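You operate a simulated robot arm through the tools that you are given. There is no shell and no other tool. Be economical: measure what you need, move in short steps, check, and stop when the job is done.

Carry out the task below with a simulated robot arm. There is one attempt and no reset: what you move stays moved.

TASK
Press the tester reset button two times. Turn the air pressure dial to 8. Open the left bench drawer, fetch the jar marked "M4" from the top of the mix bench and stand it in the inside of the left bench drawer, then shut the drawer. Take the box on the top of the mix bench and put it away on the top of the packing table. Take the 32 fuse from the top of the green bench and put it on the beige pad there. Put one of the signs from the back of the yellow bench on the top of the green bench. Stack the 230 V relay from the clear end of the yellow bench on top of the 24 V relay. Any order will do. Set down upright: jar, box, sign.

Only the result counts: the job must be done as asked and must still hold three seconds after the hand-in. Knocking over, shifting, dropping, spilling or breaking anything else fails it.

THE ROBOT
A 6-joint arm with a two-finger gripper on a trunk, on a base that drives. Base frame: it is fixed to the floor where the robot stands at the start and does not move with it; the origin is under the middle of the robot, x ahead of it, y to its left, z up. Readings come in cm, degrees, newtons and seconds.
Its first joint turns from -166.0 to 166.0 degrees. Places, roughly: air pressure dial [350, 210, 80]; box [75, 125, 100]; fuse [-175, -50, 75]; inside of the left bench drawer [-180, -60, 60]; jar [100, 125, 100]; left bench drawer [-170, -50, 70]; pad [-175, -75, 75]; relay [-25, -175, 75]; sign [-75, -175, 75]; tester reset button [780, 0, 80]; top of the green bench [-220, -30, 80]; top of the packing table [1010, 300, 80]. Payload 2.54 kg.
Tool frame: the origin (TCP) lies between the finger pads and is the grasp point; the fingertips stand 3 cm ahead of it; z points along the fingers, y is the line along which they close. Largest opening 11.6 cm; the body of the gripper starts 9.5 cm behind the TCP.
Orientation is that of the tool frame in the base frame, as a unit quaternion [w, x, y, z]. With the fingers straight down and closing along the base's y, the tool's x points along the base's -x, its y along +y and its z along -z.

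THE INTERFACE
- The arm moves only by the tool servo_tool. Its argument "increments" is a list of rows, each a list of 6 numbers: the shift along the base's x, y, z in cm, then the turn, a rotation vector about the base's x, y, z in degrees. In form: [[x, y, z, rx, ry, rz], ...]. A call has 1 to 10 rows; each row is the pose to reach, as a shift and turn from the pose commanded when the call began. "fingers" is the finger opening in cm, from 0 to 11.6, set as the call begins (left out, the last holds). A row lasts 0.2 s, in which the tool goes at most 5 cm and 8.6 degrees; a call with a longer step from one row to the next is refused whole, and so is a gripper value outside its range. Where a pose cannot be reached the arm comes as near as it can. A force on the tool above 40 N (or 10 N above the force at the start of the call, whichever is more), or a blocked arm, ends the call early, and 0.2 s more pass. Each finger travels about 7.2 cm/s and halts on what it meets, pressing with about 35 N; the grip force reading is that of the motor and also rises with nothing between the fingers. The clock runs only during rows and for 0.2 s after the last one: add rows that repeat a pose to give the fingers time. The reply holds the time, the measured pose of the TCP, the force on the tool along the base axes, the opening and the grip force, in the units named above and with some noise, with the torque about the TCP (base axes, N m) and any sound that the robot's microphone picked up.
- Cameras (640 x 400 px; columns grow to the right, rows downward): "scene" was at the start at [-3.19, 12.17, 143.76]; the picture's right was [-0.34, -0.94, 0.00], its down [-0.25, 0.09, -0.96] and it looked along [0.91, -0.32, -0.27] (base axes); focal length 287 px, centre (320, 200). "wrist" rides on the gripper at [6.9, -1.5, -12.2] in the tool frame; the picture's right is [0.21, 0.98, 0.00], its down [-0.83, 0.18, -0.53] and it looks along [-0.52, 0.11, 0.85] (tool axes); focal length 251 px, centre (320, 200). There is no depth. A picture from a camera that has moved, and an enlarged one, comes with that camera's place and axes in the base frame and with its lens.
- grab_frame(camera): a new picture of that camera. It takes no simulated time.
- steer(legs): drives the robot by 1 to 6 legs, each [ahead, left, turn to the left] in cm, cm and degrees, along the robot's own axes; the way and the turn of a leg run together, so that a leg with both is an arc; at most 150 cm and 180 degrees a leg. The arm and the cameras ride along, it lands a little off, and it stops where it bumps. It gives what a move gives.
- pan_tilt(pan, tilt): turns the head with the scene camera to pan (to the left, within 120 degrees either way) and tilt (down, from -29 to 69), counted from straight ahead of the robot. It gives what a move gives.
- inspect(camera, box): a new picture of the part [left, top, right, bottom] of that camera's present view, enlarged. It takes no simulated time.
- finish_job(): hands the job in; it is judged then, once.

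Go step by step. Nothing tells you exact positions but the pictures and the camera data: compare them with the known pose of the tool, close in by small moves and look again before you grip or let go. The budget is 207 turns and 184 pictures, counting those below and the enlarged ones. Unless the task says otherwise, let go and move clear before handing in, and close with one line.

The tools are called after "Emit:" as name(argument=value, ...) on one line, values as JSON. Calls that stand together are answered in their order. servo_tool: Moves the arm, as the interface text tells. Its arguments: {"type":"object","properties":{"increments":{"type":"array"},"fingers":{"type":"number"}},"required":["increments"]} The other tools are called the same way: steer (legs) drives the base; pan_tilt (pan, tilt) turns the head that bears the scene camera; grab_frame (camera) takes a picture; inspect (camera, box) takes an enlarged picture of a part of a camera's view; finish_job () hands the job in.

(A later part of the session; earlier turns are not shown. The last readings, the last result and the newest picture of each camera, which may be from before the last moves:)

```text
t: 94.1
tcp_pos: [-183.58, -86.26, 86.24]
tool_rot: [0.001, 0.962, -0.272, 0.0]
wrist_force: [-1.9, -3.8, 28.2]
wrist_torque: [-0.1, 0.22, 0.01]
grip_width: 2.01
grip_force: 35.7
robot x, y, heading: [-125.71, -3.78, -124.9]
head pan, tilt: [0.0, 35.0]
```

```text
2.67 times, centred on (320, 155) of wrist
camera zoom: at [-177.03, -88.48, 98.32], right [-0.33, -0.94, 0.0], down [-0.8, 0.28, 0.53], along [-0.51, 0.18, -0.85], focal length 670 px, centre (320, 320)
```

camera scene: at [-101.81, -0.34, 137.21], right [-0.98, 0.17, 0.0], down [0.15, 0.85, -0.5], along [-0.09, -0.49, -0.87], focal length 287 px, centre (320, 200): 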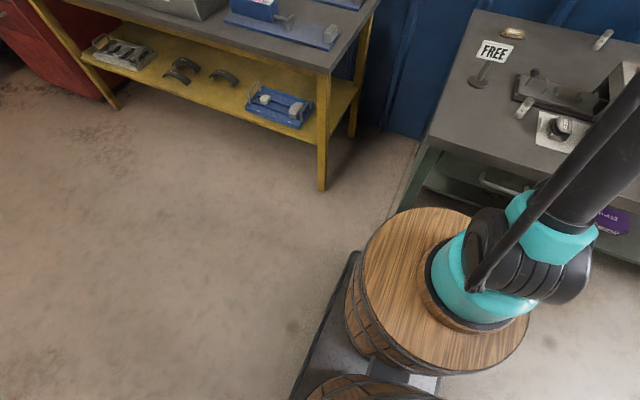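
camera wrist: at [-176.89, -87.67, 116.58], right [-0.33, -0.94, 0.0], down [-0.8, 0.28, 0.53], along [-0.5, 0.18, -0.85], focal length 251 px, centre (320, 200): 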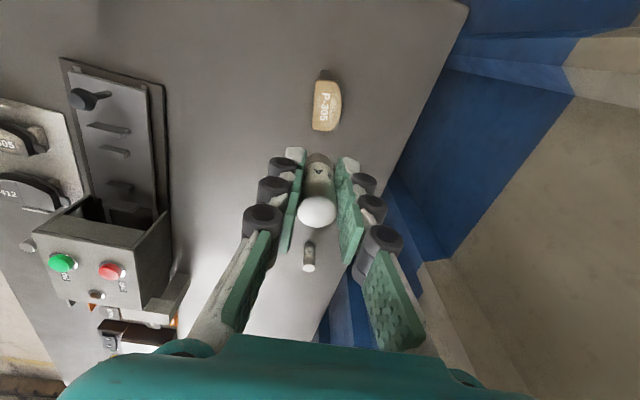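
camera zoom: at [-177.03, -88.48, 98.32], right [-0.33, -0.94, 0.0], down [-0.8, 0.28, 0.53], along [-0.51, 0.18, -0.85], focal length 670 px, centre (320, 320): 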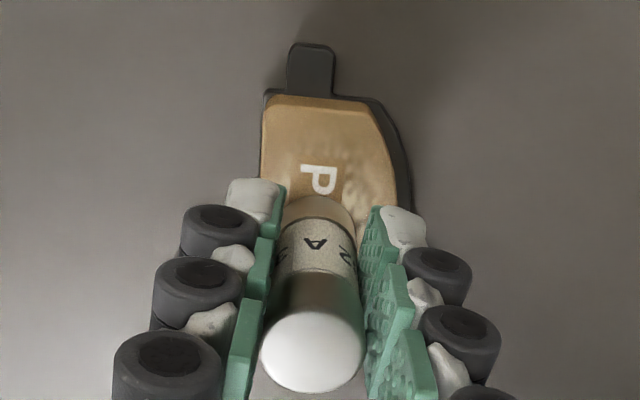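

Contact, centred. Unload slightly, release, rise.

Emit:
servo_tool(increments=[[0, 0, 0.15, 0, 0, 0], [0, 0, 0.15, 0, 0, 0]])

Emit:
servo_tool(increments=[[0, 0, 0, 0, 0, 0], [0, 0, 0, 0, 0, 0], [0, 0, 0, 0, 0, 0]], fingers=4.5)

Emit:
servo_tool(increments=[[0, 0, 2, 0, 0, 0], [0, 0, 6, 0, 0, 0], [0, 0, 10, 0, 0, 0], [0, 0, 14, 0, 0, 0], [0, 0, 18, 0, 0, 0]])

Emit:
inspect(camera="scene", box=[320, 120, 440, 200])

```text
t: 94.7
tcp_pos: [-183.62, -86.36, 86.08]
tool_rot: [0.001, 0.962, -0.273, 0.0]
wrist_force: [0.3, 1.1, 9.4]
wrist_torque: [0.12, 0.07, -0.01]
grip_width: 2.0
grip_force: 35.2
robot x, y, heading: [-125.48, -3.49, -124.8]
head pan, tilt: [0.0, 35.0]
```

```text
t: 95.5
tcp_pos: [-183.69, -86.43, 86.22]
tool_rot: [0.0, 0.962, -0.272, 0.0]
wrist_force: [0.1, 0.3, -0.3]
wrist_torque: [-0.04, -0.04, 0.0]
grip_width: 4.51
grip_force: 0.1
robot x, y, heading: [-125.92, -3.79, -125.0]
head pan, tilt: [0.0, 35.0]
```

```text
t: 96.7
tcp_pos: [-183.59, -86.51, 104.16]
tool_rot: [-0.001, 0.962, -0.272, 0.0]
wrist_force: [0.7, 0.3, 0.2]
wrist_torque: [0.04, -0.03, -0.01]
grip_width: 4.51
grip_force: 0.1
robot x, y, heading: [-125.57, -4.15, -124.9]
head pan, tilt: [0.0, 35.0]
```

```text
5.00 times, centred on (380, 160) of scene
camera zoom: at [-111.54, -9.34, 140.64], right [-0.82, 0.57, 0.0], down [0.33, 0.47, -0.82], along [-0.47, -0.67, -0.57], focal length 1434 px, centre (20, 400)
```

zoom: 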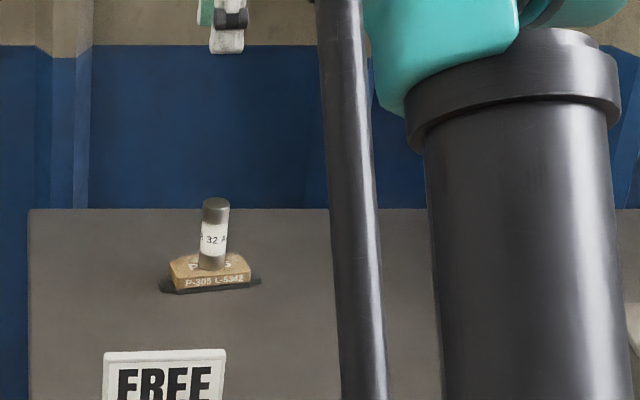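

The 32 fuse stands on the beige pad. Now the drawer: I'll back off, line up with its handle (near (-157.5,-33,71)), and look.

Emit:
steer(legs=[[-45, 0, 0], [0, -9, 0]])

Emit:
servo_tool(increments=[[2.5, 3.6, 0, 0, 0, 0], [5, 7.2, 0, 0, 0, 0], [7.5, 10.8, 0, 0, 0, 0], [10, 14.4, 0, 0, 0, 0], [12.5, 18, 0, 0, 0, 0], [15, 21.6, 0, 0, 0, 0], [17.5, 25.2, 0, 0, 0, 0], [20, 28.8, 0, 0, 0, 0]])

Emit:
grab_frame(camera="scene")

```text
t: 100.2
tcp_pos: [-164.55, -44.32, 104.01]
tool_rot: [0.0, 0.962, -0.272, 0.0]
wrist_force: [0.3, 0.9, 0.5]
wrist_torque: [-0.02, -0.03, 0.01]
grip_width: 4.48
grip_force: 0.1
robot x, y, heading: [-106.69, 38.34, -124.9]
head pan, tilt: [0.0, 35.0]
```

```text
t: 102.0
tcp_pos: [-144.64, -15.64, 103.93]
tool_rot: [0.0, 0.962, -0.272, -0.001]
wrist_force: [0.7, -0.3, -0.6]
wrist_torque: [0.03, -0.02, 0.01]
grip_width: 4.48
grip_force: 0.1
robot x, y, heading: [-106.95, 39.19, -124.7]
head pan, tilt: [0.0, 35.0]
```

```text
107 pictures are left
camera scene: at [-92.98, 33.12, 140.64], right [-0.82, 0.57, 0.0], down [0.33, 0.47, -0.82], along [-0.47, -0.67, -0.57], focal length 287 px, centre (320, 200)
```

scene: 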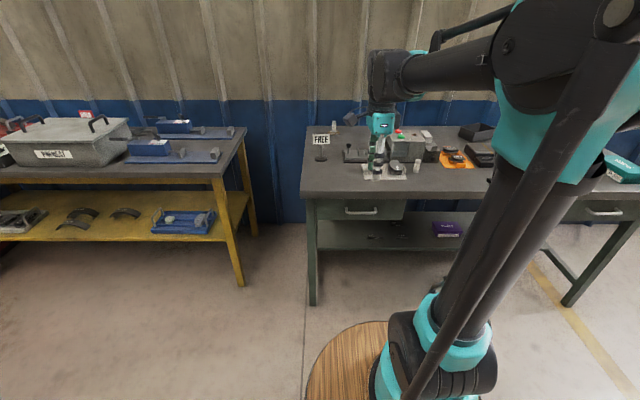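

The left drawer is in front. I'll swing the tool to horizontal, pointing at the drawer, and lower to handle height.

Emit:
servo_tool(increments=[[0, 0, -3.3, -7.2, 4.48, 0], [0, 0, -6.6, -14.4, 8.96, 0], [0, 0, -9.9, -21.6, 13.4, 0], [0, 0, -13.2, -28.9, 17.9, 0], [0, 0, -16.5, -36.1, 22.4, 0], [0, 0, -19.8, -43.3, 26.9, 0], [0, 0, -23.1, -50.6, 31.4, 0], [0, 0, -26.4, -57.8, 35.8, 0], [0, 0, -29.5, -65, 40.3, 0], [0, 0, -32, -72.2, 44.8, 0]], fingers=5)

Emit:
servo_tool(increments=[[0, 0, 0, -4.2, 2.6, 0], [0, 0, 0, -4.2, 2.6, 0], [0, 0, 0, -4.2, 2.6, 0]])

Emit:
grab_frame(camera="scene")

Emit:
grab_frame(camera="wrist")

```text
t: 104.2
tcp_pos: [-147.04, -19.25, 97.29]
tool_rot: [0.646, 0.713, -0.199, -0.186]
wrist_force: [0.8, 0.3, 0.7]
wrist_torque: [-0.01, -0.03, -0.01]
grip_width: 5.02
grip_force: 0.0
out of reach, approached as far as the arm can: row 7, 8, 9, 10
robot x, y, heading: [-107.18, 39.08, -124.8]
head pan, tilt: [0.0, 35.0]
```

```text
t: 105.0
tcp_pos: [-146.74, -19.49, 99.36]
tool_rot: [0.676, 0.685, -0.191, -0.195]
wrist_force: [0.0, 0.3, -0.2]
wrist_torque: [0.01, 0.01, -0.04]
grip_width: 5.0
grip_force: 0.0
out of reach, approached as far as the arm can: row 1, 2, 3
robot x, y, heading: [-107.1, 38.85, -124.6]
head pan, tilt: [0.0, 35.0]
```

```text
106 pictures are left
camera scene: at [-92.96, 33.16, 140.64], right [-0.82, 0.57, 0.0], down [0.33, 0.47, -0.82], along [-0.47, -0.67, -0.57], focal length 287 px, centre (320, 200)
```

scene: 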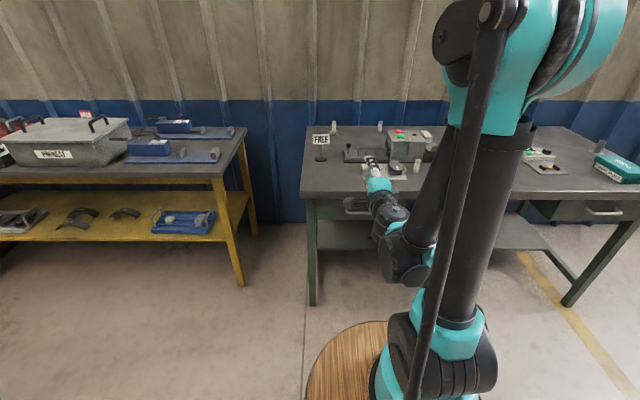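

```text
105 pictures are left
camera wrist: at [-134.58, -12.65, 97.89], right [0.18, -0.13, 0.97], down [-0.42, 0.89, 0.19], along [-0.89, -0.45, 0.11], focal length 251 px, centre (320, 200)
```

wrist: 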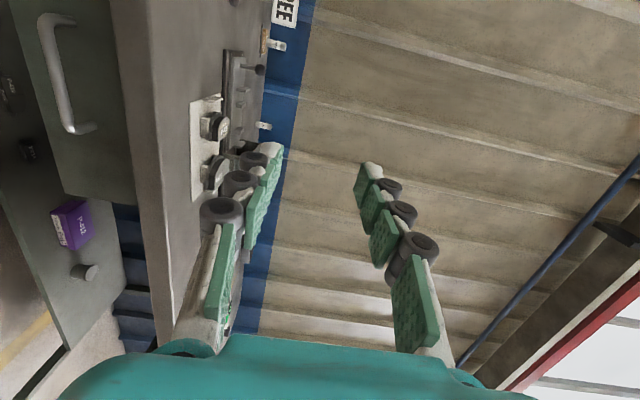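

At this distance the arm cannot fold low and level; I'll back off 22 cm and extend down to handle height.

Emit:
steer(legs=[[-22, 0, 0]])

Emit:
servo_tool(increments=[[-1.5, -2.1, -3.1, 0, 0, 0], [-3, -4.3, -6.2, 0, 0, 0], [-4.5, -6.5, -9.3, 0, 0, 0], [-6, -8.6, -12.4, 0, 0, 0], [-7.5, -10.8, -15.5, 0, 0, 0], [-9, -13, -18.6, 0, 0, 0], [-10.5, -15, -21.7, 0, 0, 0], [-11.5, -16.5, -24.8, 0, 0, 0], [-12, -17.2, -28, 0, 0, 0]])

Emit:
grab_frame(camera="scene")

Emit:
grab_frame(camera="wrist")

```text
t: 106.7
tcp_pos: [-134.2, -1.6, 99.42]
tool_rot: [0.676, 0.685, -0.191, -0.194]
wrist_force: [-0.3, -1.0, -0.7]
wrist_torque: [-0.02, 0.03, -0.02]
grip_width: 4.99
grip_force: 0.1
robot x, y, heading: [-94.89, 56.43, -124.3]
head pan, tilt: [0.0, 35.0]
```

```text
t: 108.7
tcp_pos: [-152.04, -28.16, 78.5]
tool_rot: [0.675, 0.685, -0.191, -0.196]
wrist_force: [0.9, 0.8, -0.5]
wrist_torque: [0.0, -0.02, 0.03]
grip_width: 5.02
grip_force: 0.0
out of reach, approached as far as the arm can: row 1, 2, 3, 4, 5, 6, 7, 8, 9
robot x, y, heading: [-94.34, 56.5, -124.6]
head pan, tilt: [0.0, 35.0]
```

```text
104 pictures are left
camera scene: at [-80.57, 51.13, 140.64], right [-0.82, 0.57, 0.0], down [0.33, 0.47, -0.82], along [-0.46, -0.67, -0.57], focal length 287 px, centre (320, 200)
```

scene: 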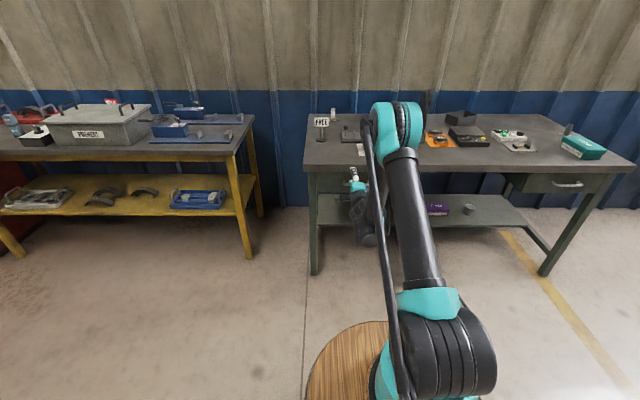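

```text
103 pictures are left
camera wrist: at [-139.86, -21.3, 77.0], right [0.18, -0.13, 0.97], down [-0.42, 0.89, 0.19], along [-0.89, -0.45, 0.11], focal length 251 px, centre (320, 200)
```

wrist: 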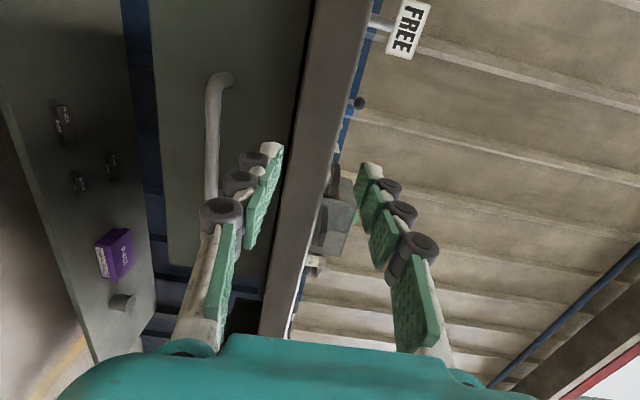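

The handle is recessed under the bench lip (about n=123, z≈65). I'll tilt the tool 20° down and lower it in front of the bench before advancing.

Emit:
servo_tool(increments=[[2, 2.9, 0, 5.7, -3.5, 0], [4, 5.8, -1, 11.3, -7, 0], [5, 7.2, -4, 17, -10.5, 0], [5, 7.2, -7, 17, -10.5, 0], [5, 7.2, -10, 17, -10.5, 0], [5, 7.2, -13, 17, -10.5, 0], [5, 7.2, -13, 17, -10.5, 0]])

```text
t: 110.2
tcp_pos: [-150.22, -27.01, 70.68]
tool_rot: [0.548, 0.791, -0.221, -0.158]
wrist_force: [0.5, 0.7, -0.6]
wrist_torque: [0.01, -0.02, -0.03]
grip_width: 4.99
grip_force: 0.0
out of reach, approached as far as the arm can: row 1, 2, 3, 4, 5, 6, 7
robot x, y, heading: [-94.48, 56.75, -124.3]
head pan, tilt: [0.0, 35.0]
```

Emit:
grab_frame(camera="wrist")

```text
102 pictures are left
camera wrist: at [-138.23, -20.31, 73.47], right [0.01, -0.41, 0.91], down [-0.47, 0.8, 0.36], along [-0.88, -0.44, -0.19], focal length 251 px, centre (320, 200)
```

wrist: 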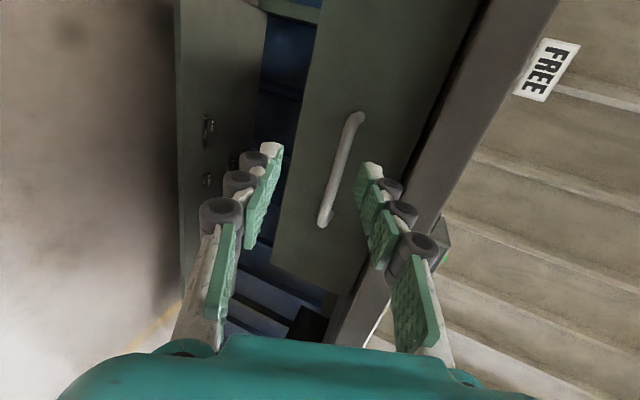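

The handle lies between the fingers in view, at about (-159.6,-33.5,69.5). I'll shift sideways and check how the command follows.

Emit:
servo_tool(increments=[[-1.6, 1.1, 0, 0, 0, 0], [-3.2, 2.3, 0, 0, 0, 0], [-3.2, 2.3, 0, 0, 0, 0]])

```text
t: 111.0
tcp_pos: [-153.46, -24.88, 70.7]
tool_rot: [0.547, 0.792, -0.221, -0.158]
wrist_force: [0.1, 0.5, -0.3]
wrist_torque: [-0.01, 0.0, 0.02]
grip_width: 5.01
grip_force: 0.1
robot x, y, heading: [-94.8, 56.92, -124.8]
head pan, tilt: [0.0, 35.0]
```

Commands follow the measured pose. Advancing partway.

Emit:
servo_tool(increments=[[-1.8, -2.6, -0.2, 0, 0, 0], [-3.6, -5.1, -0.4, 0, 0, 0], [-3.6, -5.1, -0.4, 0, 0, 0]])

Emit:
grab_frame(camera="wrist")

```text
t: 111.8
tcp_pos: [-157.36, -30.14, 70.35]
tool_rot: [0.547, 0.792, -0.222, -0.157]
wrist_force: [-0.1, -0.4, 0.8]
wrist_torque: [-0.01, -0.03, 0.03]
grip_width: 5.01
grip_force: 0.1
robot x, y, heading: [-95.31, 56.39, -124.5]
head pan, tilt: [0.0, 35.0]
```

```text
101 pictures are left
camera wrist: at [-145.23, -23.43, 73.11], right [0.01, -0.41, 0.91], down [-0.47, 0.8, 0.36], along [-0.88, -0.44, -0.19], focal length 251 px, centre (320, 200)
```

wrist: 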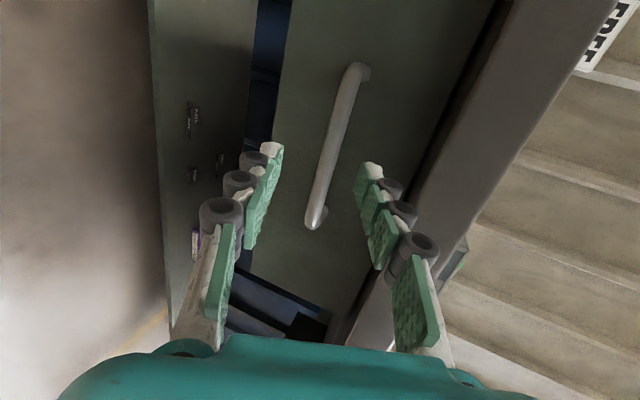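

Closing in further with a narrower opening.

Emit:
servo_tool(increments=[[-1.4, -2, -0.5, 0, 0, 0], [-2.8, -4, -1.1, 0, 0, 0], [-2.8, -4, -1.1, 0, 0, 0]], fingers=4)

Emit:
grab_frame(camera="wrist")

```text
t: 112.5
tcp_pos: [-159.87, -33.61, 69.61]
tool_rot: [0.548, 0.792, -0.219, -0.158]
wrist_force: [8.2, 11.5, 7.6]
wrist_torque: [-0.38, 0.36, -0.13]
grip_width: 4.26
grip_force: 1.8
robot x, y, heading: [-94.75, 56.65, -124.4]
head pan, tilt: [0.0, 35.0]
stopped in row 3: the force on the tool passed its limit at 51 N (the readings are from after the stop); the commanded pose is now the measured one
```

```text
100 pictures are left
camera wrist: at [-147.83, -26.94, 72.23], right [0.01, -0.41, 0.91], down [-0.47, 0.8, 0.36], along [-0.88, -0.44, -0.18], focal length 251 px, centre (320, 200)
```

wrist: 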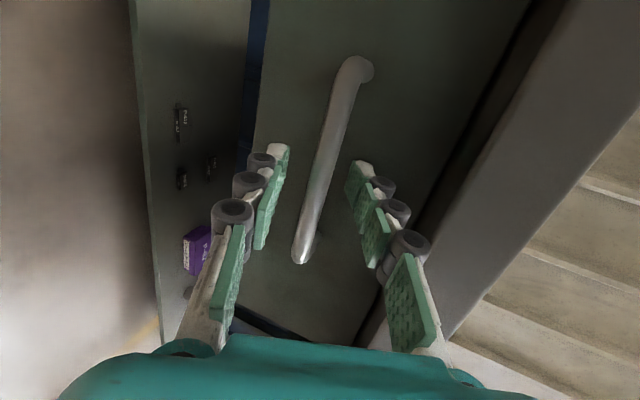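

The tips touched the drawer face, and the bar is now right between the pads. Backing 0.4 cm and closing on it.

Emit:
servo_tool(increments=[[0.25, 0.35, 0.1, 0, 0, 0], [0.25, 0.35, 0.1, 0, 0, 0]])

Emit:
servo_tool(increments=[[0, 0, 0, 0, 0, 0], [0, 0, 0, 0, 0, 0], [0, 0, 0, 0, 0, 0], [0, 0, 0, 0, 0, 0]], fingers=0)

Emit:
grab_frame(camera="wrist")

```text
t: 113.1
tcp_pos: [-159.84, -33.33, 69.46]
tool_rot: [0.548, 0.791, -0.22, -0.158]
wrist_force: [-0.6, -1.0, 0.4]
wrist_torque: [0.0, -0.01, 0.0]
grip_width: 3.99
grip_force: 0.0
robot x, y, heading: [-94.53, 56.91, -124.2]
head pan, tilt: [0.0, 35.0]
```

```text
t: 114.1
tcp_pos: [-159.72, -33.38, 69.49]
tool_rot: [0.549, 0.791, -0.221, -0.158]
wrist_force: [0.7, -2.7, 2.3]
wrist_torque: [-0.48, -0.66, -0.21]
grip_width: 1.07
grip_force: 38.6
robot x, y, heading: [-95.03, 57.14, -124.4]
head pan, tilt: [0.0, 35.0]
```

```text
99 pictures are left
camera wrist: at [-147.63, -26.7, 72.23], right [0.01, -0.41, 0.91], down [-0.47, 0.8, 0.36], along [-0.88, -0.44, -0.18], focal length 251 px, centre (320, 200)
```

wrist: 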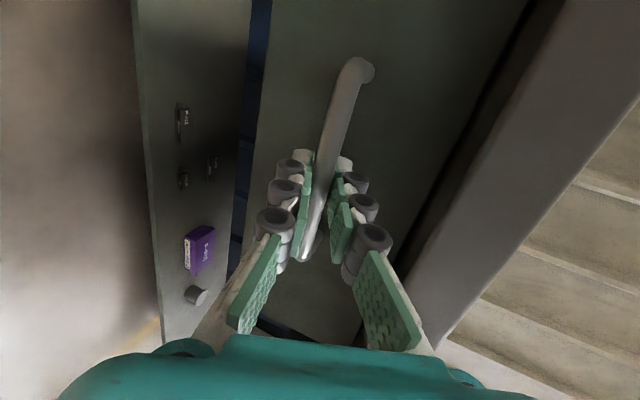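

Handle gripped. Pulling the drawer open by driving straight back in steps.

Emit:
steer(legs=[[-10, 0, 0]])

Emit:
steer(legs=[[-9, 0, 0]])

Emit:
grab_frame(camera="scene")

```text
t: 115.2
tcp_pos: [-153.9, -25.27, 69.59]
tool_rot: [0.548, 0.792, -0.22, -0.157]
wrist_force: [7.4, -6.4, 3.8]
wrist_torque: [-0.49, -0.66, -0.15]
grip_width: 1.06
grip_force: 37.7
robot x, y, heading: [-88.68, 64.32, -124.5]
head pan, tilt: [0.0, 35.0]
```

```text
t: 116.3
tcp_pos: [-148.72, -17.78, 69.53]
tool_rot: [0.549, 0.791, -0.221, -0.157]
wrist_force: [5.4, -5.8, 3.1]
wrist_torque: [-0.49, -0.68, -0.17]
grip_width: 1.06
grip_force: 37.4
robot x, y, heading: [-83.97, 72.23, -124.6]
head pan, tilt: [0.0, 35.0]
```

```text
98 pictures are left
camera scene: at [-69.66, 66.92, 140.63], right [-0.82, 0.57, 0.0], down [0.33, 0.47, -0.82], along [-0.46, -0.67, -0.57], focal length 287 px, centre (320, 200)
```

scene: 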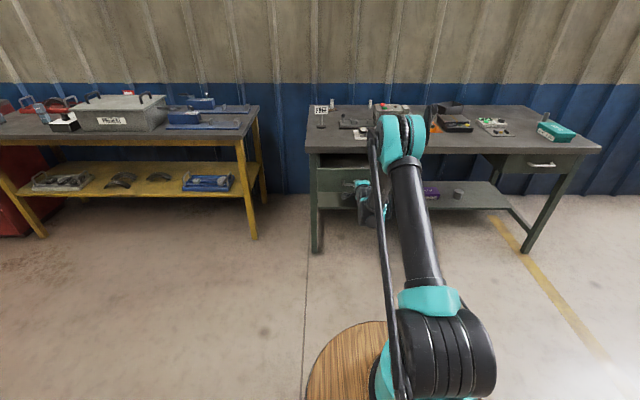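

It's open about 19 cm; a few cm more for comfort, then check.

Emit:
steer(legs=[[-5, 0, 0]])

Emit:
inspect(camera="scene", box=[280, 80, 480, 260])

```text
t: 117.3
tcp_pos: [-145.74, -13.48, 69.64]
tool_rot: [0.548, 0.792, -0.22, -0.156]
wrist_force: [-1.1, -1.0, 1.9]
wrist_torque: [-0.46, -0.7, -0.32]
grip_width: 1.08
grip_force: 37.6
robot x, y, heading: [-80.82, 76.54, -124.1]
head pan, tilt: [0.0, 35.0]
```

```text
2.22 times, centred on (380, 170) of scene
camera zoom: at [-66.79, 71.13, 140.64], right [-0.82, 0.57, 0.0], down [0.33, 0.47, -0.82], along [-0.46, -0.67, -0.57], focal length 638 px, centre (187, 267)
```

zoom: 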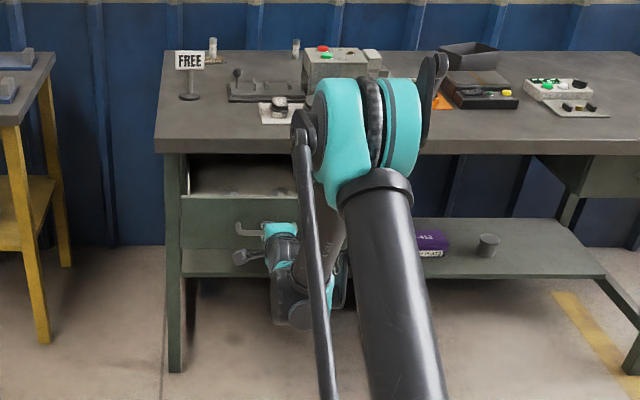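

The drawer is open ~24 cm. Releasing the handle and backing straight away.

Emit:
servo_tool(increments=[[0, 0, 0, 0, 0, 0], [0, 0, 0, 0, 0, 0], [0, 0, 0, 0, 0, 0]], fingers=4.5)

Emit:
steer(legs=[[-15, 0, 0]])

Emit:
servo_tool(increments=[[0, 0, 4, -7, 4.4, 0], [0, 0, 8, 0, 0, 0], [0, 0, 12, 7, -4.4, 0], [0, 0, 16, 14, -8.7, 0], [0, 0, 20, 21, -13, 0], [0, 0, 24, 28, -17.4, 0], [0, 0, 28, 35, -21.8, 0], [0, 0, 32, 42, -26.1, 0], [0, 0, 35, 49, -30.4, 0], [0, 0, 37, 56, -34.8, 0]])

Emit:
grab_frame(camera="scene")

```text
t: 118.1
tcp_pos: [-145.71, -13.55, 69.48]
tool_rot: [0.549, 0.791, -0.22, -0.157]
wrist_force: [0.2, 0.3, -0.1]
wrist_torque: [0.01, -0.01, -0.03]
grip_width: 4.53
grip_force: 0.0
robot x, y, heading: [-81.14, 76.56, -124.4]
head pan, tilt: [0.0, 35.0]
```

```text
t: 119.4
tcp_pos: [-137.14, -1.6, 69.52]
tool_rot: [0.549, 0.791, -0.219, -0.157]
wrist_force: [-0.2, 0.0, 0.1]
wrist_torque: [-0.01, 0.0, -0.01]
grip_width: 4.51
grip_force: 0.1
robot x, y, heading: [-72.24, 89.1, -124.5]
head pan, tilt: [0.0, 35.0]
```

```text
t: 121.6
tcp_pos: [-136.35, -0.33, 105.11]
tool_rot: [0.054, 0.962, -0.269, -0.011]
wrist_force: [0.1, -0.6, -0.6]
wrist_torque: [0.0, -0.01, 0.01]
grip_width: 4.5
grip_force: 0.1
out of reach, approached as far as the arm can: row 10
robot x, y, heading: [-72.63, 88.84, -124.5]
head pan, tilt: [0.0, 35.0]
```

```text
96 pictures are left
camera scene: at [-58.38, 83.41, 140.64], right [-0.83, 0.56, 0.0], down [0.32, 0.47, -0.82], along [-0.46, -0.68, -0.57], focal length 287 px, centre (320, 200)
```

scene: 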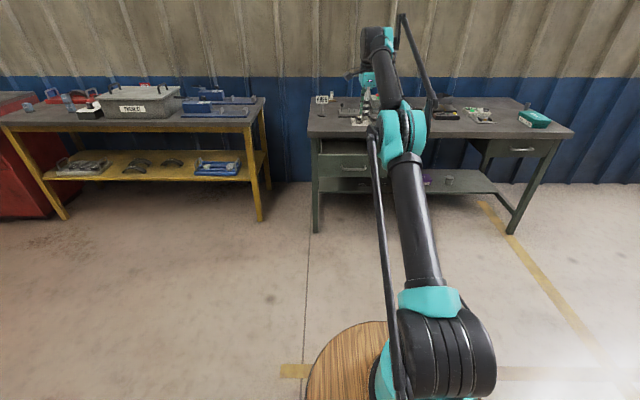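

Drawer is left open and clear. Retracting the arm and driving around to the mix bench's right side.

Emit:
servo_tool(increments=[[2.5, 3.6, 0, 2, -1.2, 0], [5, 7.2, 0, 4.5, -2.8, 0], [7.5, 10.8, 0, 4.5, -2.8, 0], [10, 14.4, 0, 4.5, -2.8, 0], [12.5, 18, 0, 4.5, -2.8, 0], [15, 21.6, 0, 4.5, -2.8, 0], [17.5, 25.2, 0, 4.5, -2.8, 0], [20, 28.8, 0, 4.5, -2.8, 0], [22.5, 32.4, 0, 4.5, -2.8, 0], [25, 36, 0, 4.5, -2.8, 0]])

Emit:
steer(legs=[[0, 0, 103.4], [90, 0, 0], [90, 0, 0], [0, 0, 76]])

Emit:
pan_tilt(pan=30, tilt=30)

Emit:
grab_frame(camera="scene")

```text
t: 123.8
tcp_pos: [-111.16, 35.94, 105.29]
tool_rot: [-0.012, 0.963, -0.268, 0.009]
wrist_force: [0.2, -0.6, -0.5]
wrist_torque: [0.04, -0.01, 0.02]
grip_width: 4.52
grip_force: 0.0
robot x, y, heading: [-72.46, 88.81, -124.2]
head pan, tilt: [0.0, 35.0]
```

```text
t: 140.5
tcp_pos: [134.68, 81.57, 105.35]
tool_rot: [-0.008, 0.27, 0.963, -0.013]
wrist_force: [-0.5, -0.6, -0.6]
wrist_torque: [0.04, 0.0, 0.02]
grip_width: 4.52
grip_force: 0.1
robot x, y, heading: [95.98, 28.43, 55.7]
head pan, tilt: [0.0, 35.0]
```

```text
t: 141.4
tcp_pos: [134.74, 81.51, 105.25]
tool_rot: [-0.008, 0.27, 0.963, -0.013]
wrist_force: [-0.7, 0.0, -0.7]
wrist_torque: [-0.01, -0.02, 0.05]
grip_width: 4.5
grip_force: 0.1
robot x, y, heading: [95.84, 28.92, 55.6]
head pan, tilt: [30.0, 30.0]
```

```text
95 pictures are left
camera scene: at [77.66, 36.47, 141.42], right [1.0, -0.08, 0.0], down [-0.04, -0.5, -0.87], along [0.07, 0.86, -0.5], focal length 287 px, centre (320, 200)
```

scene: 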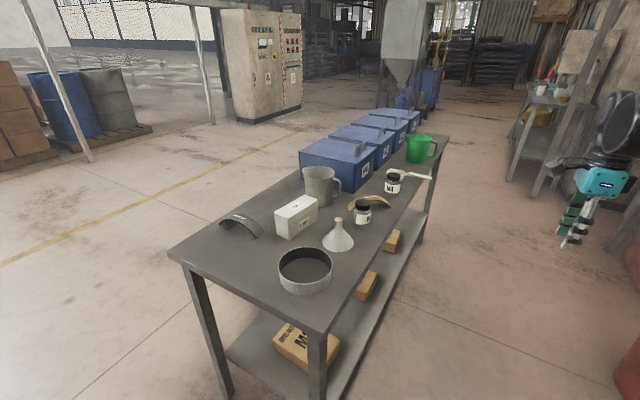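

Clear view of the mix bench. Zooming to read the jars.

Emit:
inspect(camera="scene", box=[220, 140, 440, 300])

Emit:
inspect(camera="scene", box=[340, 160, 420, 230])

```text
2.50 times, centred on (330, 220) of scene
camera zoom: at [77.66, 36.47, 141.42], right [1.0, -0.08, 0.0], down [-0.04, -0.5, -0.87], along [0.07, 0.86, -0.5], focal length 717 px, centre (295, 150)
```

zoom: 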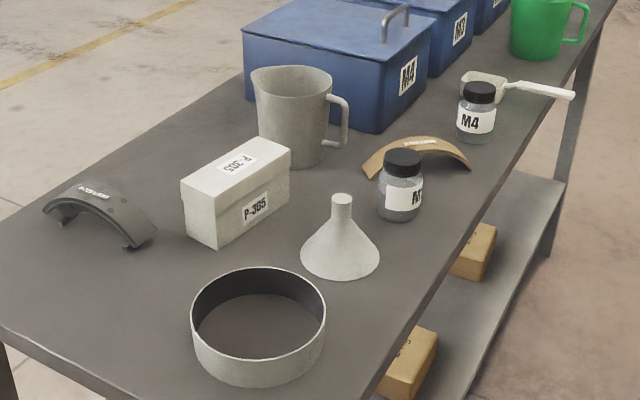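

```text
5.71 times, centred on (380, 195) of scene
camera zoom: at [77.66, 36.47, 141.42], right [1.0, -0.08, 0.0], down [-0.04, -0.5, -0.87], along [0.07, 0.86, -0.5], focal length 1639 px, centre (-23, 229)
```

zoom: 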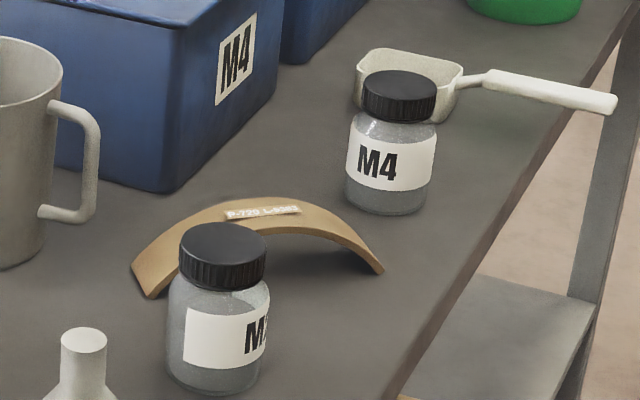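

M4 is the far jar beside the scoop, at about (114.4,135.4), bench top z≈85. I'll raise the arm and drive forward alongside the bench.

Emit:
servo_tool(increments=[[0, 0, 4, 0, 0, 0], [0, 0, 8, 0, 0, 0], [0, 0, 12, 0, 0, 0]], fingers=9.5)

Emit:
steer(legs=[[86, 0, 0]])

Emit:
pan_tilt(pan=100, tilt=38)

Emit:
grab_frame(camera="scene")

```text
t: 142.2
tcp_pos: [134.78, 81.38, 117.09]
tool_rot: [-0.009, 0.27, 0.963, -0.013]
wrist_force: [0.4, -0.3, 0.3]
wrist_torque: [0.0, 0.0, -0.01]
grip_width: 9.49
grip_force: 0.1
robot x, y, heading: [96.12, 28.77, 55.5]
head pan, tilt: [30.0, 30.0]
```

```text
t: 146.8
tcp_pos: [183.74, 151.97, 117.23]
tool_rot: [-0.008, 0.272, 0.962, -0.014]
wrist_force: [-0.6, 0.4, -0.1]
wrist_torque: [0.0, 0.0, -0.02]
grip_width: 9.49
grip_force: 0.1
robot x, y, heading: [144.76, 99.62, 55.1]
head pan, tilt: [30.0, 30.0]
```

```text
t: 148.2
tcp_pos: [183.78, 152.01, 117.16]
tool_rot: [-0.009, 0.272, 0.962, -0.013]
wrist_force: [0.2, 1.1, 0.1]
wrist_torque: [0.01, 0.01, -0.02]
grip_width: 9.48
grip_force: 0.0
robot x, y, heading: [144.84, 99.31, 54.9]
head pan, tilt: [100.0, 38.0]
```

```text
92 pictures are left
camera scene: at [117.79, 101.87, 140.18], right [0.42, 0.91, 0.0], down [0.56, -0.26, -0.79], along [-0.72, 0.33, -0.62], focal length 287 px, centre (320, 200)
```

scene: 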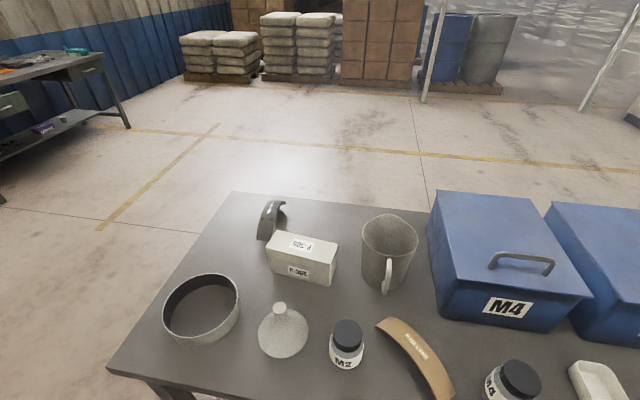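

M4 jar confirmed at (114.5,135.4). I'll swing the arm round to the left at height, rotating the tool along.

Emit:
servo_tool(increments=[[-2, 0.8, 0, 1.15, -1.4, 0], [-2, 0.8, 0, 1.15, -1.4, 0]])

Emit:
servo_tool(increments=[[-4, 1.5, 0, 0, 0, 6], [-8, 3, 0, 0, 0, 12], [-12, 4.5, 0, 0, 0, 18], [-16, 6, 0, 0, 0, 24], [-20, 7.5, 0, 0, 0, 30], [-24, 9, 0, 0, 0, 36], [-28, 10.5, 0, 0, 0, 42], [-31.8, 12, 0, 0, 0, 48], [-35, 9.3, 0, 0, 0, 54], [-38.2, 6.6, 0, 0, 0, 60]])

Emit:
servo_tool(increments=[[-3.3, -2.7, 0, 0, 0, 5], [-6.6, -5.4, 0, 0, 0, 10], [-9.9, -8.1, 0, 0, 0, 15], [-13.2, -10.8, 0, 0, 0, 20], [-16.5, -13.5, 0, 0, 0, 25], [-19.8, -16.2, 0, 0, 0, 30], [-23.1, -18.9, 0, 0, 0, 31.4], [-26.4, -21.6, 0, 0, 0, 31.4], [-29.1, -23.9, 0, 0, 0, 31.4]])

Emit:
grab_frame(camera="wrist")

```text
t: 148.8
tcp_pos: [181.74, 152.83, 117.05]
tool_rot: [0.001, 0.272, 0.962, 0.0]
wrist_force: [0.1, -0.8, 0.4]
wrist_torque: [0.0, 0.02, 0.01]
grip_width: 9.47
grip_force: 0.0
robot x, y, heading: [144.87, 99.0, 55.6]
head pan, tilt: [100.0, 38.0]
```

```text
t: 151.0
tcp_pos: [143.49, 159.37, 117.18]
tool_rot: [0.001, -0.246, 0.969, 0.001]
wrist_force: [-0.6, 0.2, -0.2]
wrist_torque: [-0.02, -0.03, 0.03]
grip_width: 9.5
grip_force: 0.0
robot x, y, heading: [144.88, 99.45, 55.4]
head pan, tilt: [100.0, 38.0]
```

```text
t: 153.0
tcp_pos: [114.37, 135.66, 117.22]
tool_rot: [0.0, -0.5, 0.866, 0.0]
wrist_force: [-0.1, 0.1, -0.5]
wrist_torque: [-0.04, 0.06, 0.01]
grip_width: 9.49
grip_force: 0.0
robot x, y, heading: [144.74, 99.27, 55.3]
head pan, tilt: [100.0, 38.0]
```

```text
91 pictures are left
camera wrist: at [112.1, 128.91, 129.32], right [-0.95, 0.3, 0.0], down [0.26, 0.8, 0.54], along [0.16, 0.51, -0.84], focal length 251 px, centre (320, 200)
```

wrist: 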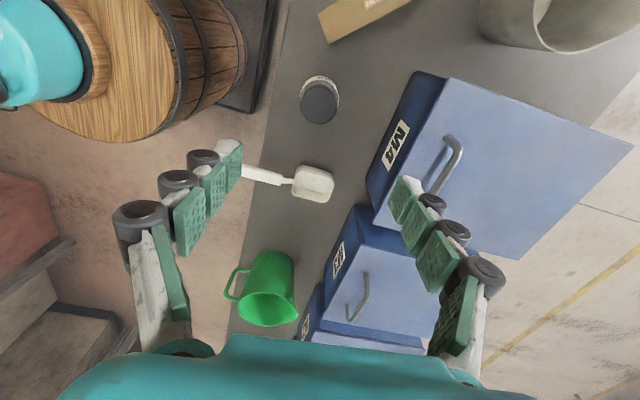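

The jar is centred to within 0.4 cm, with free room for both fingers. Descending in two stages.

Emit:
servo_tool(increments=[[0.12, -0.35, -4, 0, 0, 0], [0.12, -0.35, -8, 0, 0, 0], [0.12, -0.35, -12, 0, 0, 0], [0.12, -0.35, -16, 0, 0, 0], [0.12, -0.35, -18, 0, 0, 0], [0.12, -0.35, -18, 0, 0, 0]])

Emit:
grab_frame(camera="wrist")

```text
t: 154.4
tcp_pos: [114.75, 135.09, 99.25]
tool_rot: [0.0, -0.499, 0.867, 0.001]
wrist_force: [0.1, -0.1, -0.5]
wrist_torque: [-0.02, -0.02, 0.03]
grip_width: 9.51
grip_force: 0.0
robot x, y, heading: [144.78, 99.45, 55.4]
head pan, tilt: [100.0, 38.0]
```

```text
90 pictures are left
camera wrist: at [112.4, 128.58, 111.34], right [-0.95, 0.3, 0.0], down [0.26, 0.8, 0.54], along [0.16, 0.51, -0.84], focal length 251 px, centre (320, 200)
```

wrist: 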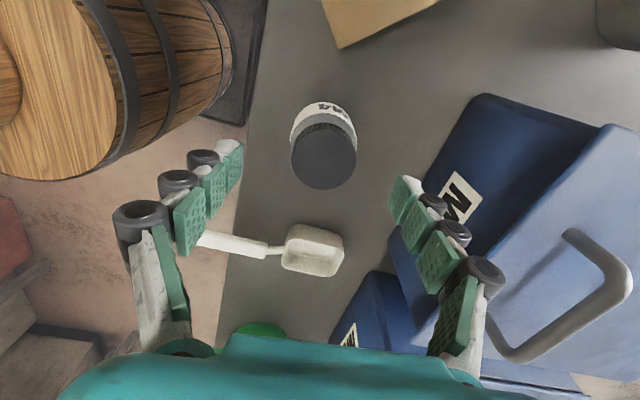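

Centred. Descend and grip the jar body.

Emit:
servo_tool(increments=[[0, 0.1, -3, 0, 0, 0], [0, 0.1, -6, 0, 0, 0], [0, 0.1, -8.9, 0, 0, 0], [0, 0.1, -8.9, 0, 0, 0]])

Emit:
servo_tool(increments=[[0, 0, 0, 0, 0, 0], [0, 0, 0, 0, 0, 0], [0, 0, 0, 0, 0, 0], [0, 0, 0, 0, 0, 0]], fingers=4)

Emit:
servo_tool(increments=[[0, 0, 2, 0, 0, 0], [0, 0, 6, 0, 0, 0], [0, 0, 10, 0, 0, 0], [0, 0, 14, 0, 0, 0], [0, 0, 18, 0, 0, 0], [0, 0, 22, 0, 0, 0], [0, 0, 25, 0, 0, 0]])

Emit:
grab_frame(camera="wrist")

```text
t: 155.4
tcp_pos: [114.38, 135.31, 90.19]
tool_rot: [0.0, -0.499, 0.866, 0.001]
wrist_force: [-0.2, -0.3, 0.1]
wrist_torque: [-0.02, 0.0, 0.02]
grip_width: 9.49
grip_force: 0.0
robot x, y, heading: [144.95, 99.21, 55.0]
head pan, tilt: [100.0, 38.0]
```

```text
t: 156.4
tcp_pos: [114.53, 135.3, 90.36]
tool_rot: [0.001, -0.5, 0.866, 0.002]
wrist_force: [-1.2, 2.0, 5.9]
wrist_torque: [-0.07, -0.04, -0.02]
grip_width: 5.63
grip_force: 34.7
robot x, y, heading: [145.04, 99.44, 55.3]
head pan, tilt: [100.0, 38.0]
```

```text
t: 158.0
tcp_pos: [114.3, 135.53, 115.03]
tool_rot: [0.0, -0.5, 0.866, 0.001]
wrist_force: [-0.3, 1.0, -1.5]
wrist_torque: [-0.02, 0.04, 0.01]
grip_width: 5.64
grip_force: 34.7
robot x, y, heading: [144.61, 99.3, 55.4]
head pan, tilt: [100.0, 38.0]
```

```text
89 pictures are left
camera wrist: at [112.13, 128.84, 127.24], right [-0.95, 0.3, 0.0], down [0.26, 0.8, 0.54], along [0.16, 0.51, -0.84], focal length 251 px, centre (320, 200)
```

wrist: 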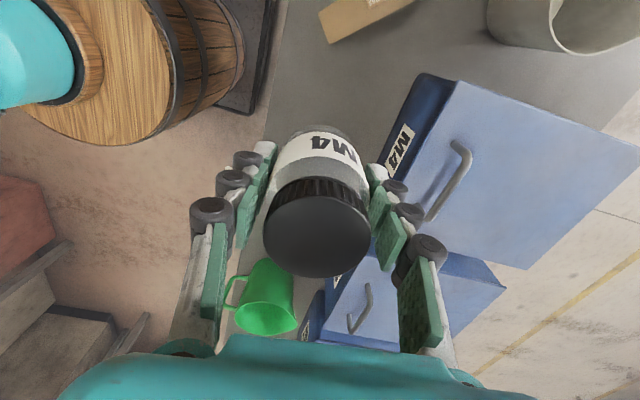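

M4 is in hand. Swinging the arm back to the front the same way.

Emit:
servo_tool(increments=[[3.3, 2.7, 0.5, 0, 0, -3], [6.6, 5.4, 1, 0, 0, -6], [9.9, 8.1, 1.5, 0, 0, -10], [13.2, 10.8, 2, 0, 0, -14], [16.5, 13.5, 2, 0, 0, -18], [19.8, 16.2, 2, 0, 0, -22], [23.1, 18.9, 2, 0, 0, -26], [26.4, 21.6, 2, 0, 0, -30], [29.1, 23.9, 2, 0, 0, -31.4]])

Emit:
servo_tool(increments=[[3.4, 2.6, 0, 0, 0, -6], [6.6, 5.4, 0, 0, 0, -12], [10, 4.2, 0, 0, 0, -18], [14, 2.8, 0, 0, 0, -24], [18, 1.4, 0, 0, 0, -30], [22, -0.1, 0, 0, 0, -36], [26, -1.6, 0, 0, 0, -42], [30, -3.2, 0, 0, 0, -48], [34, -4.8, 0, 0, 0, -54], [38.2, -6.5, 0, 0, 0, -60]])

Emit:
pan_tilt(pan=0, tilt=35)

```text
t: 160.0
tcp_pos: [143.67, 159.12, 117.48]
tool_rot: [0.0, -0.245, 0.969, 0.002]
wrist_force: [-0.4, -0.7, -0.6]
wrist_torque: [0.03, -0.01, -0.02]
grip_width: 5.59
grip_force: 34.4
robot x, y, heading: [144.59, 99.15, 55.3]
head pan, tilt: [100.0, 38.0]
```

```text
t: 162.2
tcp_pos: [182.04, 152.67, 117.36]
tool_rot: [0.001, 0.272, 0.962, 0.0]
wrist_force: [-0.3, 0.0, -1.6]
wrist_torque: [0.0, 0.02, 0.0]
grip_width: 5.64
grip_force: 35.0
robot x, y, heading: [144.51, 99.5, 55.6]
head pan, tilt: [100.0, 38.0]
```

```text
t: 164.0
tcp_pos: [181.98, 152.65, 117.31]
tool_rot: [0.001, 0.271, 0.962, 0.0]
wrist_force: [1.1, -0.3, -2.1]
wrist_torque: [0.01, -0.01, 0.01]
grip_width: 5.64
grip_force: 35.5
robot x, y, heading: [144.81, 99.35, 55.4]
head pan, tilt: [0.0, 35.0]
```

Backing out and driving to the open drawer with the jar.

Emit:
steer(legs=[[-105, 0, 0], [0, 0, 118], [99, 0, 0], [98, 0, 0], [0, 0, 61.5]])

Emit:
grab_frame(camera="scene")

Emit:
grab_frame(camera="wrist")

```text
t: 186.5
tcp_pos: [-149.49, -19.42, 117.4]
tool_rot: [0.001, 0.96, -0.279, 0.0]
wrist_force: [-0.5, 0.3, -1.7]
wrist_torque: [0.0, -0.03, 0.0]
grip_width: 5.63
grip_force: 35.0
robot x, y, heading: [-111.41, 33.6, -125.4]
head pan, tilt: [0.0, 35.0]
```

```text
88 pictures are left
camera scene: at [-97.37, 27.56, 140.64], right [-0.81, 0.58, 0.0], down [0.33, 0.47, -0.82], along [-0.48, -0.67, -0.57], focal length 287 px, centre (320, 200)
```

scene: 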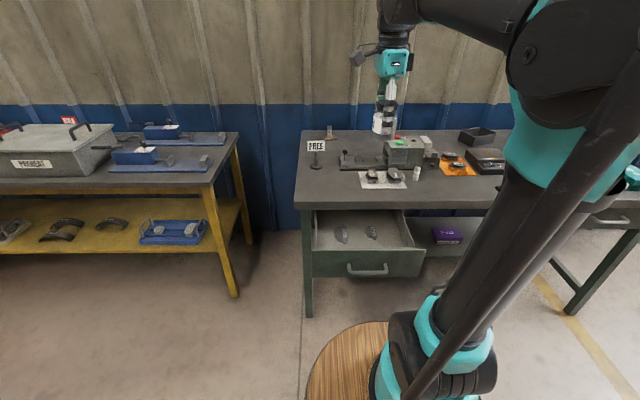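

```text
87 pictures are left
camera wrist: at [-142.89, -21.72, 129.47], right [-0.34, -0.94, 0.0], down [-0.79, 0.29, 0.54], along [-0.5, 0.18, -0.84], focal length 251 px, centre (320, 200)
```

wrist: 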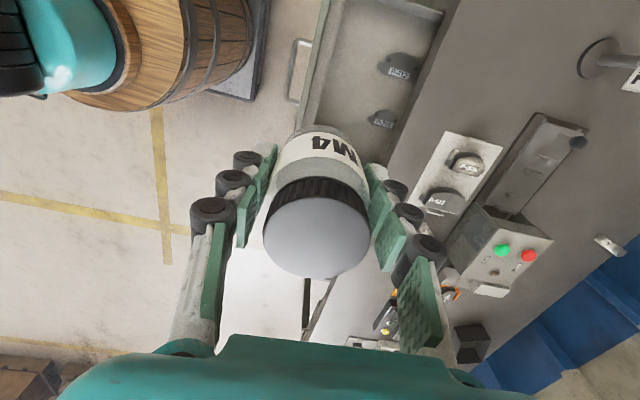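

The drawer holds two brake pads; zooming to find a clear spot.

Emit:
inspect(camera="scene", box=[290, 180, 450, 290])

```text
3.64 times, centred on (370, 235) of scene
camera zoom: at [-97.37, 27.56, 140.64], right [-0.81, 0.58, 0.0], down [0.33, 0.47, -0.82], along [-0.48, -0.67, -0.57], focal length 1043 px, centre (138, 73)
```

zoom: 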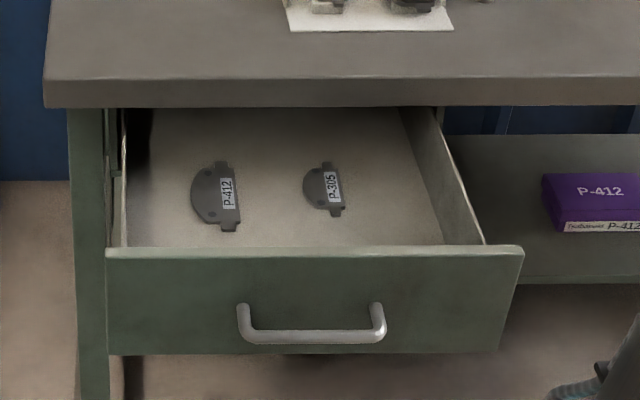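

Clear floor lies between the front panel and the pads. I'll turn the hand so the fingers lie along the drawer width, go above (-150.8,-22.3) and lower to just above.

Emit:
servo_tool(increments=[[-0.2, -0.4, 0, 0, 0, 8.5], [-0.4, -0.8, 0, 0, 0, 17], [-0.6, -1.2, 0, 0, 0, 25.5], [-0.8, -1.6, 0, 0, 0, 34], [-1, -2, 0, 0, 0, 42.5], [-1.1, -2.3, 0, 0, 0, 51], [-1.2, -2.6, 0, 0, 0, 59.5], [-1.3, -2.9, 0, 0, 0, 68], [-1.3, -2.9, 0, 0, 0, 76.5], [-1.3, -2.9, 0, 0, 0, 85]])

Emit:
servo_tool(increments=[[0, 0, -4.5, 0, 0, 2], [0, 0, -9, 0, 0, 2], [0, 0, -13.5, 0, 0, 2], [0, 0, -18, 0, 0, 2], [0, 0, -22.5, 0, 0, 2], [0, 0, -27, 0, 0, 2], [0, 0, -31, 0, 0, 2], [0, 0, -31, 0, 0, 2]])

Emit:
grab_frame(camera="wrist")

Emit:
inspect(camera="scene", box=[290, 140, 450, 290])

```text
t: 188.7
tcp_pos: [-150.79, -22.39, 117.31]
tool_rot: [0.001, 0.896, 0.444, 0.0]
wrist_force: [0.3, 0.1, -1.7]
wrist_torque: [0.03, -0.02, -0.01]
grip_width: 5.64
grip_force: 34.8
robot x, y, heading: [-111.6, 33.12, -125.1]
head pan, tilt: [0.0, 35.0]
```

```text
t: 190.5
tcp_pos: [-150.93, -22.26, 86.18]
tool_rot: [0.002, 0.889, 0.458, 0.0]
wrist_force: [-0.1, -0.9, -2.1]
wrist_torque: [0.03, -0.03, -0.02]
grip_width: 5.61
grip_force: 34.4
robot x, y, heading: [-111.62, 33.6, -125.4]
head pan, tilt: [0.0, 35.0]
```

```text
85 pictures are left
camera wrist: at [-148.2, -15.57, 98.32], right [0.92, -0.39, 0.0], down [-0.33, -0.78, 0.54], along [-0.21, -0.49, -0.84], focal length 251 px, centre (320, 200)
```

wrist: 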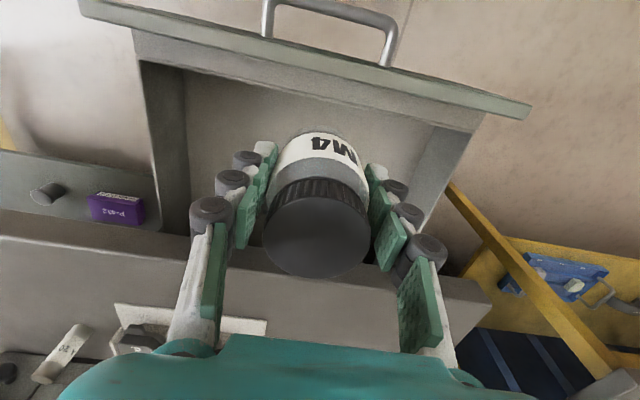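

```text
2.67 times, centred on (370, 215) of scene
camera zoom: at [-97.37, 27.56, 140.64], right [-0.81, 0.58, 0.0], down [0.33, 0.47, -0.82], along [-0.48, -0.67, -0.57], focal length 765 px, centre (187, 160)
```

zoom: 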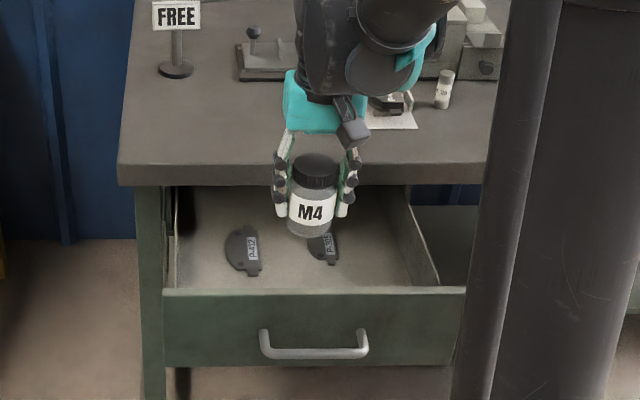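

Clear below. Shift 1.5 cm deeper and lower slowly into the drawer.

Emit:
servo_tool(increments=[[-0.87, -1.22, -2, 0, 0, 0], [-0.87, -1.22, -5.5, 0, 0, 0], [-0.87, -1.22, -9, 0, 0, 0], [-0.87, -1.22, -12, 0, 0, 0], [-0.87, -1.22, -12, 0, 0, 0]])

Emit:
inspect(camera="scene", box=[290, 140, 450, 290])

Emit:
grab_frame(camera="wrist")

```text
t: 191.7
tcp_pos: [-151.73, -23.71, 74.25]
tool_rot: [0.001, 0.888, 0.459, -0.001]
wrist_force: [-0.6, -0.5, -1.1]
wrist_torque: [-0.05, 0.0, 0.0]
grip_width: 5.63
grip_force: 35.2
robot x, y, heading: [-111.66, 33.32, -125.2]
head pan, tilt: [0.0, 35.0]
```

```text
2.67 times, centred on (370, 215) of scene
camera zoom: at [-97.37, 27.56, 140.64], right [-0.81, 0.58, 0.0], down [0.33, 0.47, -0.82], along [-0.48, -0.67, -0.57], focal length 765 px, centre (187, 160)
```

zoom: 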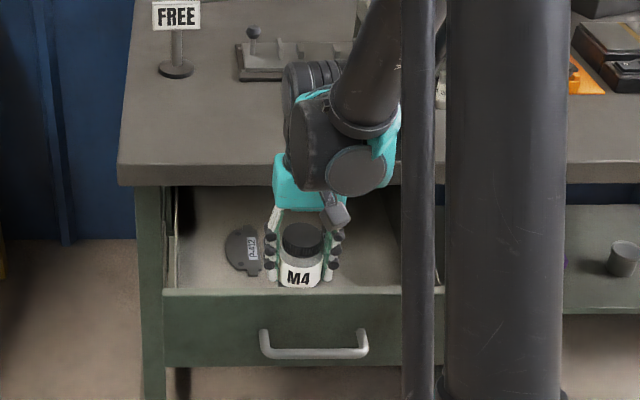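

```text
82 pictures are left
camera wrist: at [-148.96, -17.0, 86.34], right [0.92, -0.39, 0.0], down [-0.33, -0.78, 0.54], along [-0.21, -0.49, -0.84], focal length 251 px, centre (320, 200)
```

wrist: 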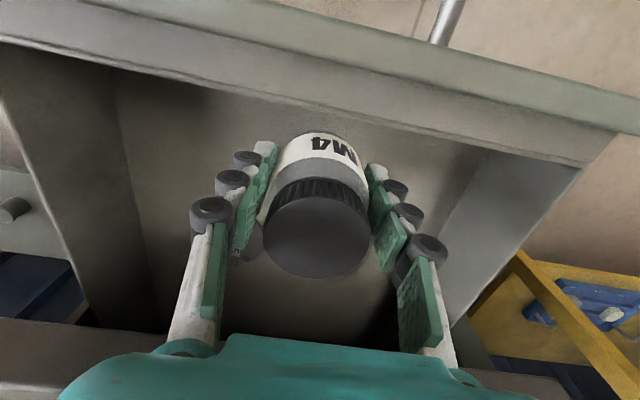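

All clear. Lowering to contact in small steps.

Emit:
servo_tool(increments=[[0, 0, -0.8, 0, 0, 0], [0, 0, -1.5, 0, 0, 0], [0, 0, -1.5, 0, 0, 0]])

Emit:
servo_tool(increments=[[0, 0, -0.3, 0, 0, 0], [0, 0, -0.6, 0, 0, 0], [0, 0, -0.9, 0, 0, 0], [0, 0, -0.9, 0, 0, 0]])

Emit:
servo_tool(increments=[[0, 0, -0.3, 0, 0, 0], [0, 0, -0.6, 0, 0, 0], [0, 0, -0.6, 0, 0, 0]])

```text
t: 192.5
tcp_pos: [-151.53, -23.63, 72.75]
tool_rot: [0.001, 0.889, 0.459, -0.001]
wrist_force: [1.1, 0.3, -2.8]
wrist_torque: [0.03, -0.02, -0.03]
grip_width: 5.63
grip_force: 34.4
robot x, y, heading: [-111.38, 33.1, -125.6]
head pan, tilt: [0.0, 35.0]
```

```text
t: 193.5
tcp_pos: [-151.71, -23.6, 71.9]
tool_rot: [0.001, 0.889, 0.459, 0.0]
wrist_force: [0.0, 0.9, -2.6]
wrist_torque: [0.02, 0.03, 0.01]
grip_width: 5.61
grip_force: 34.6
robot x, y, heading: [-111.18, 33.49, -125.3]
head pan, tilt: [0.0, 35.0]
```

```text
t: 194.3
tcp_pos: [-151.64, -23.53, 71.35]
tool_rot: [0.001, 0.889, 0.459, 0.0]
wrist_force: [-0.2, 1.2, -1.7]
wrist_torque: [0.0, -0.04, 0.0]
grip_width: 5.61
grip_force: 35.0
robot x, y, heading: [-111.31, 33.37, -125.7]
head pan, tilt: [0.0, 35.0]
```

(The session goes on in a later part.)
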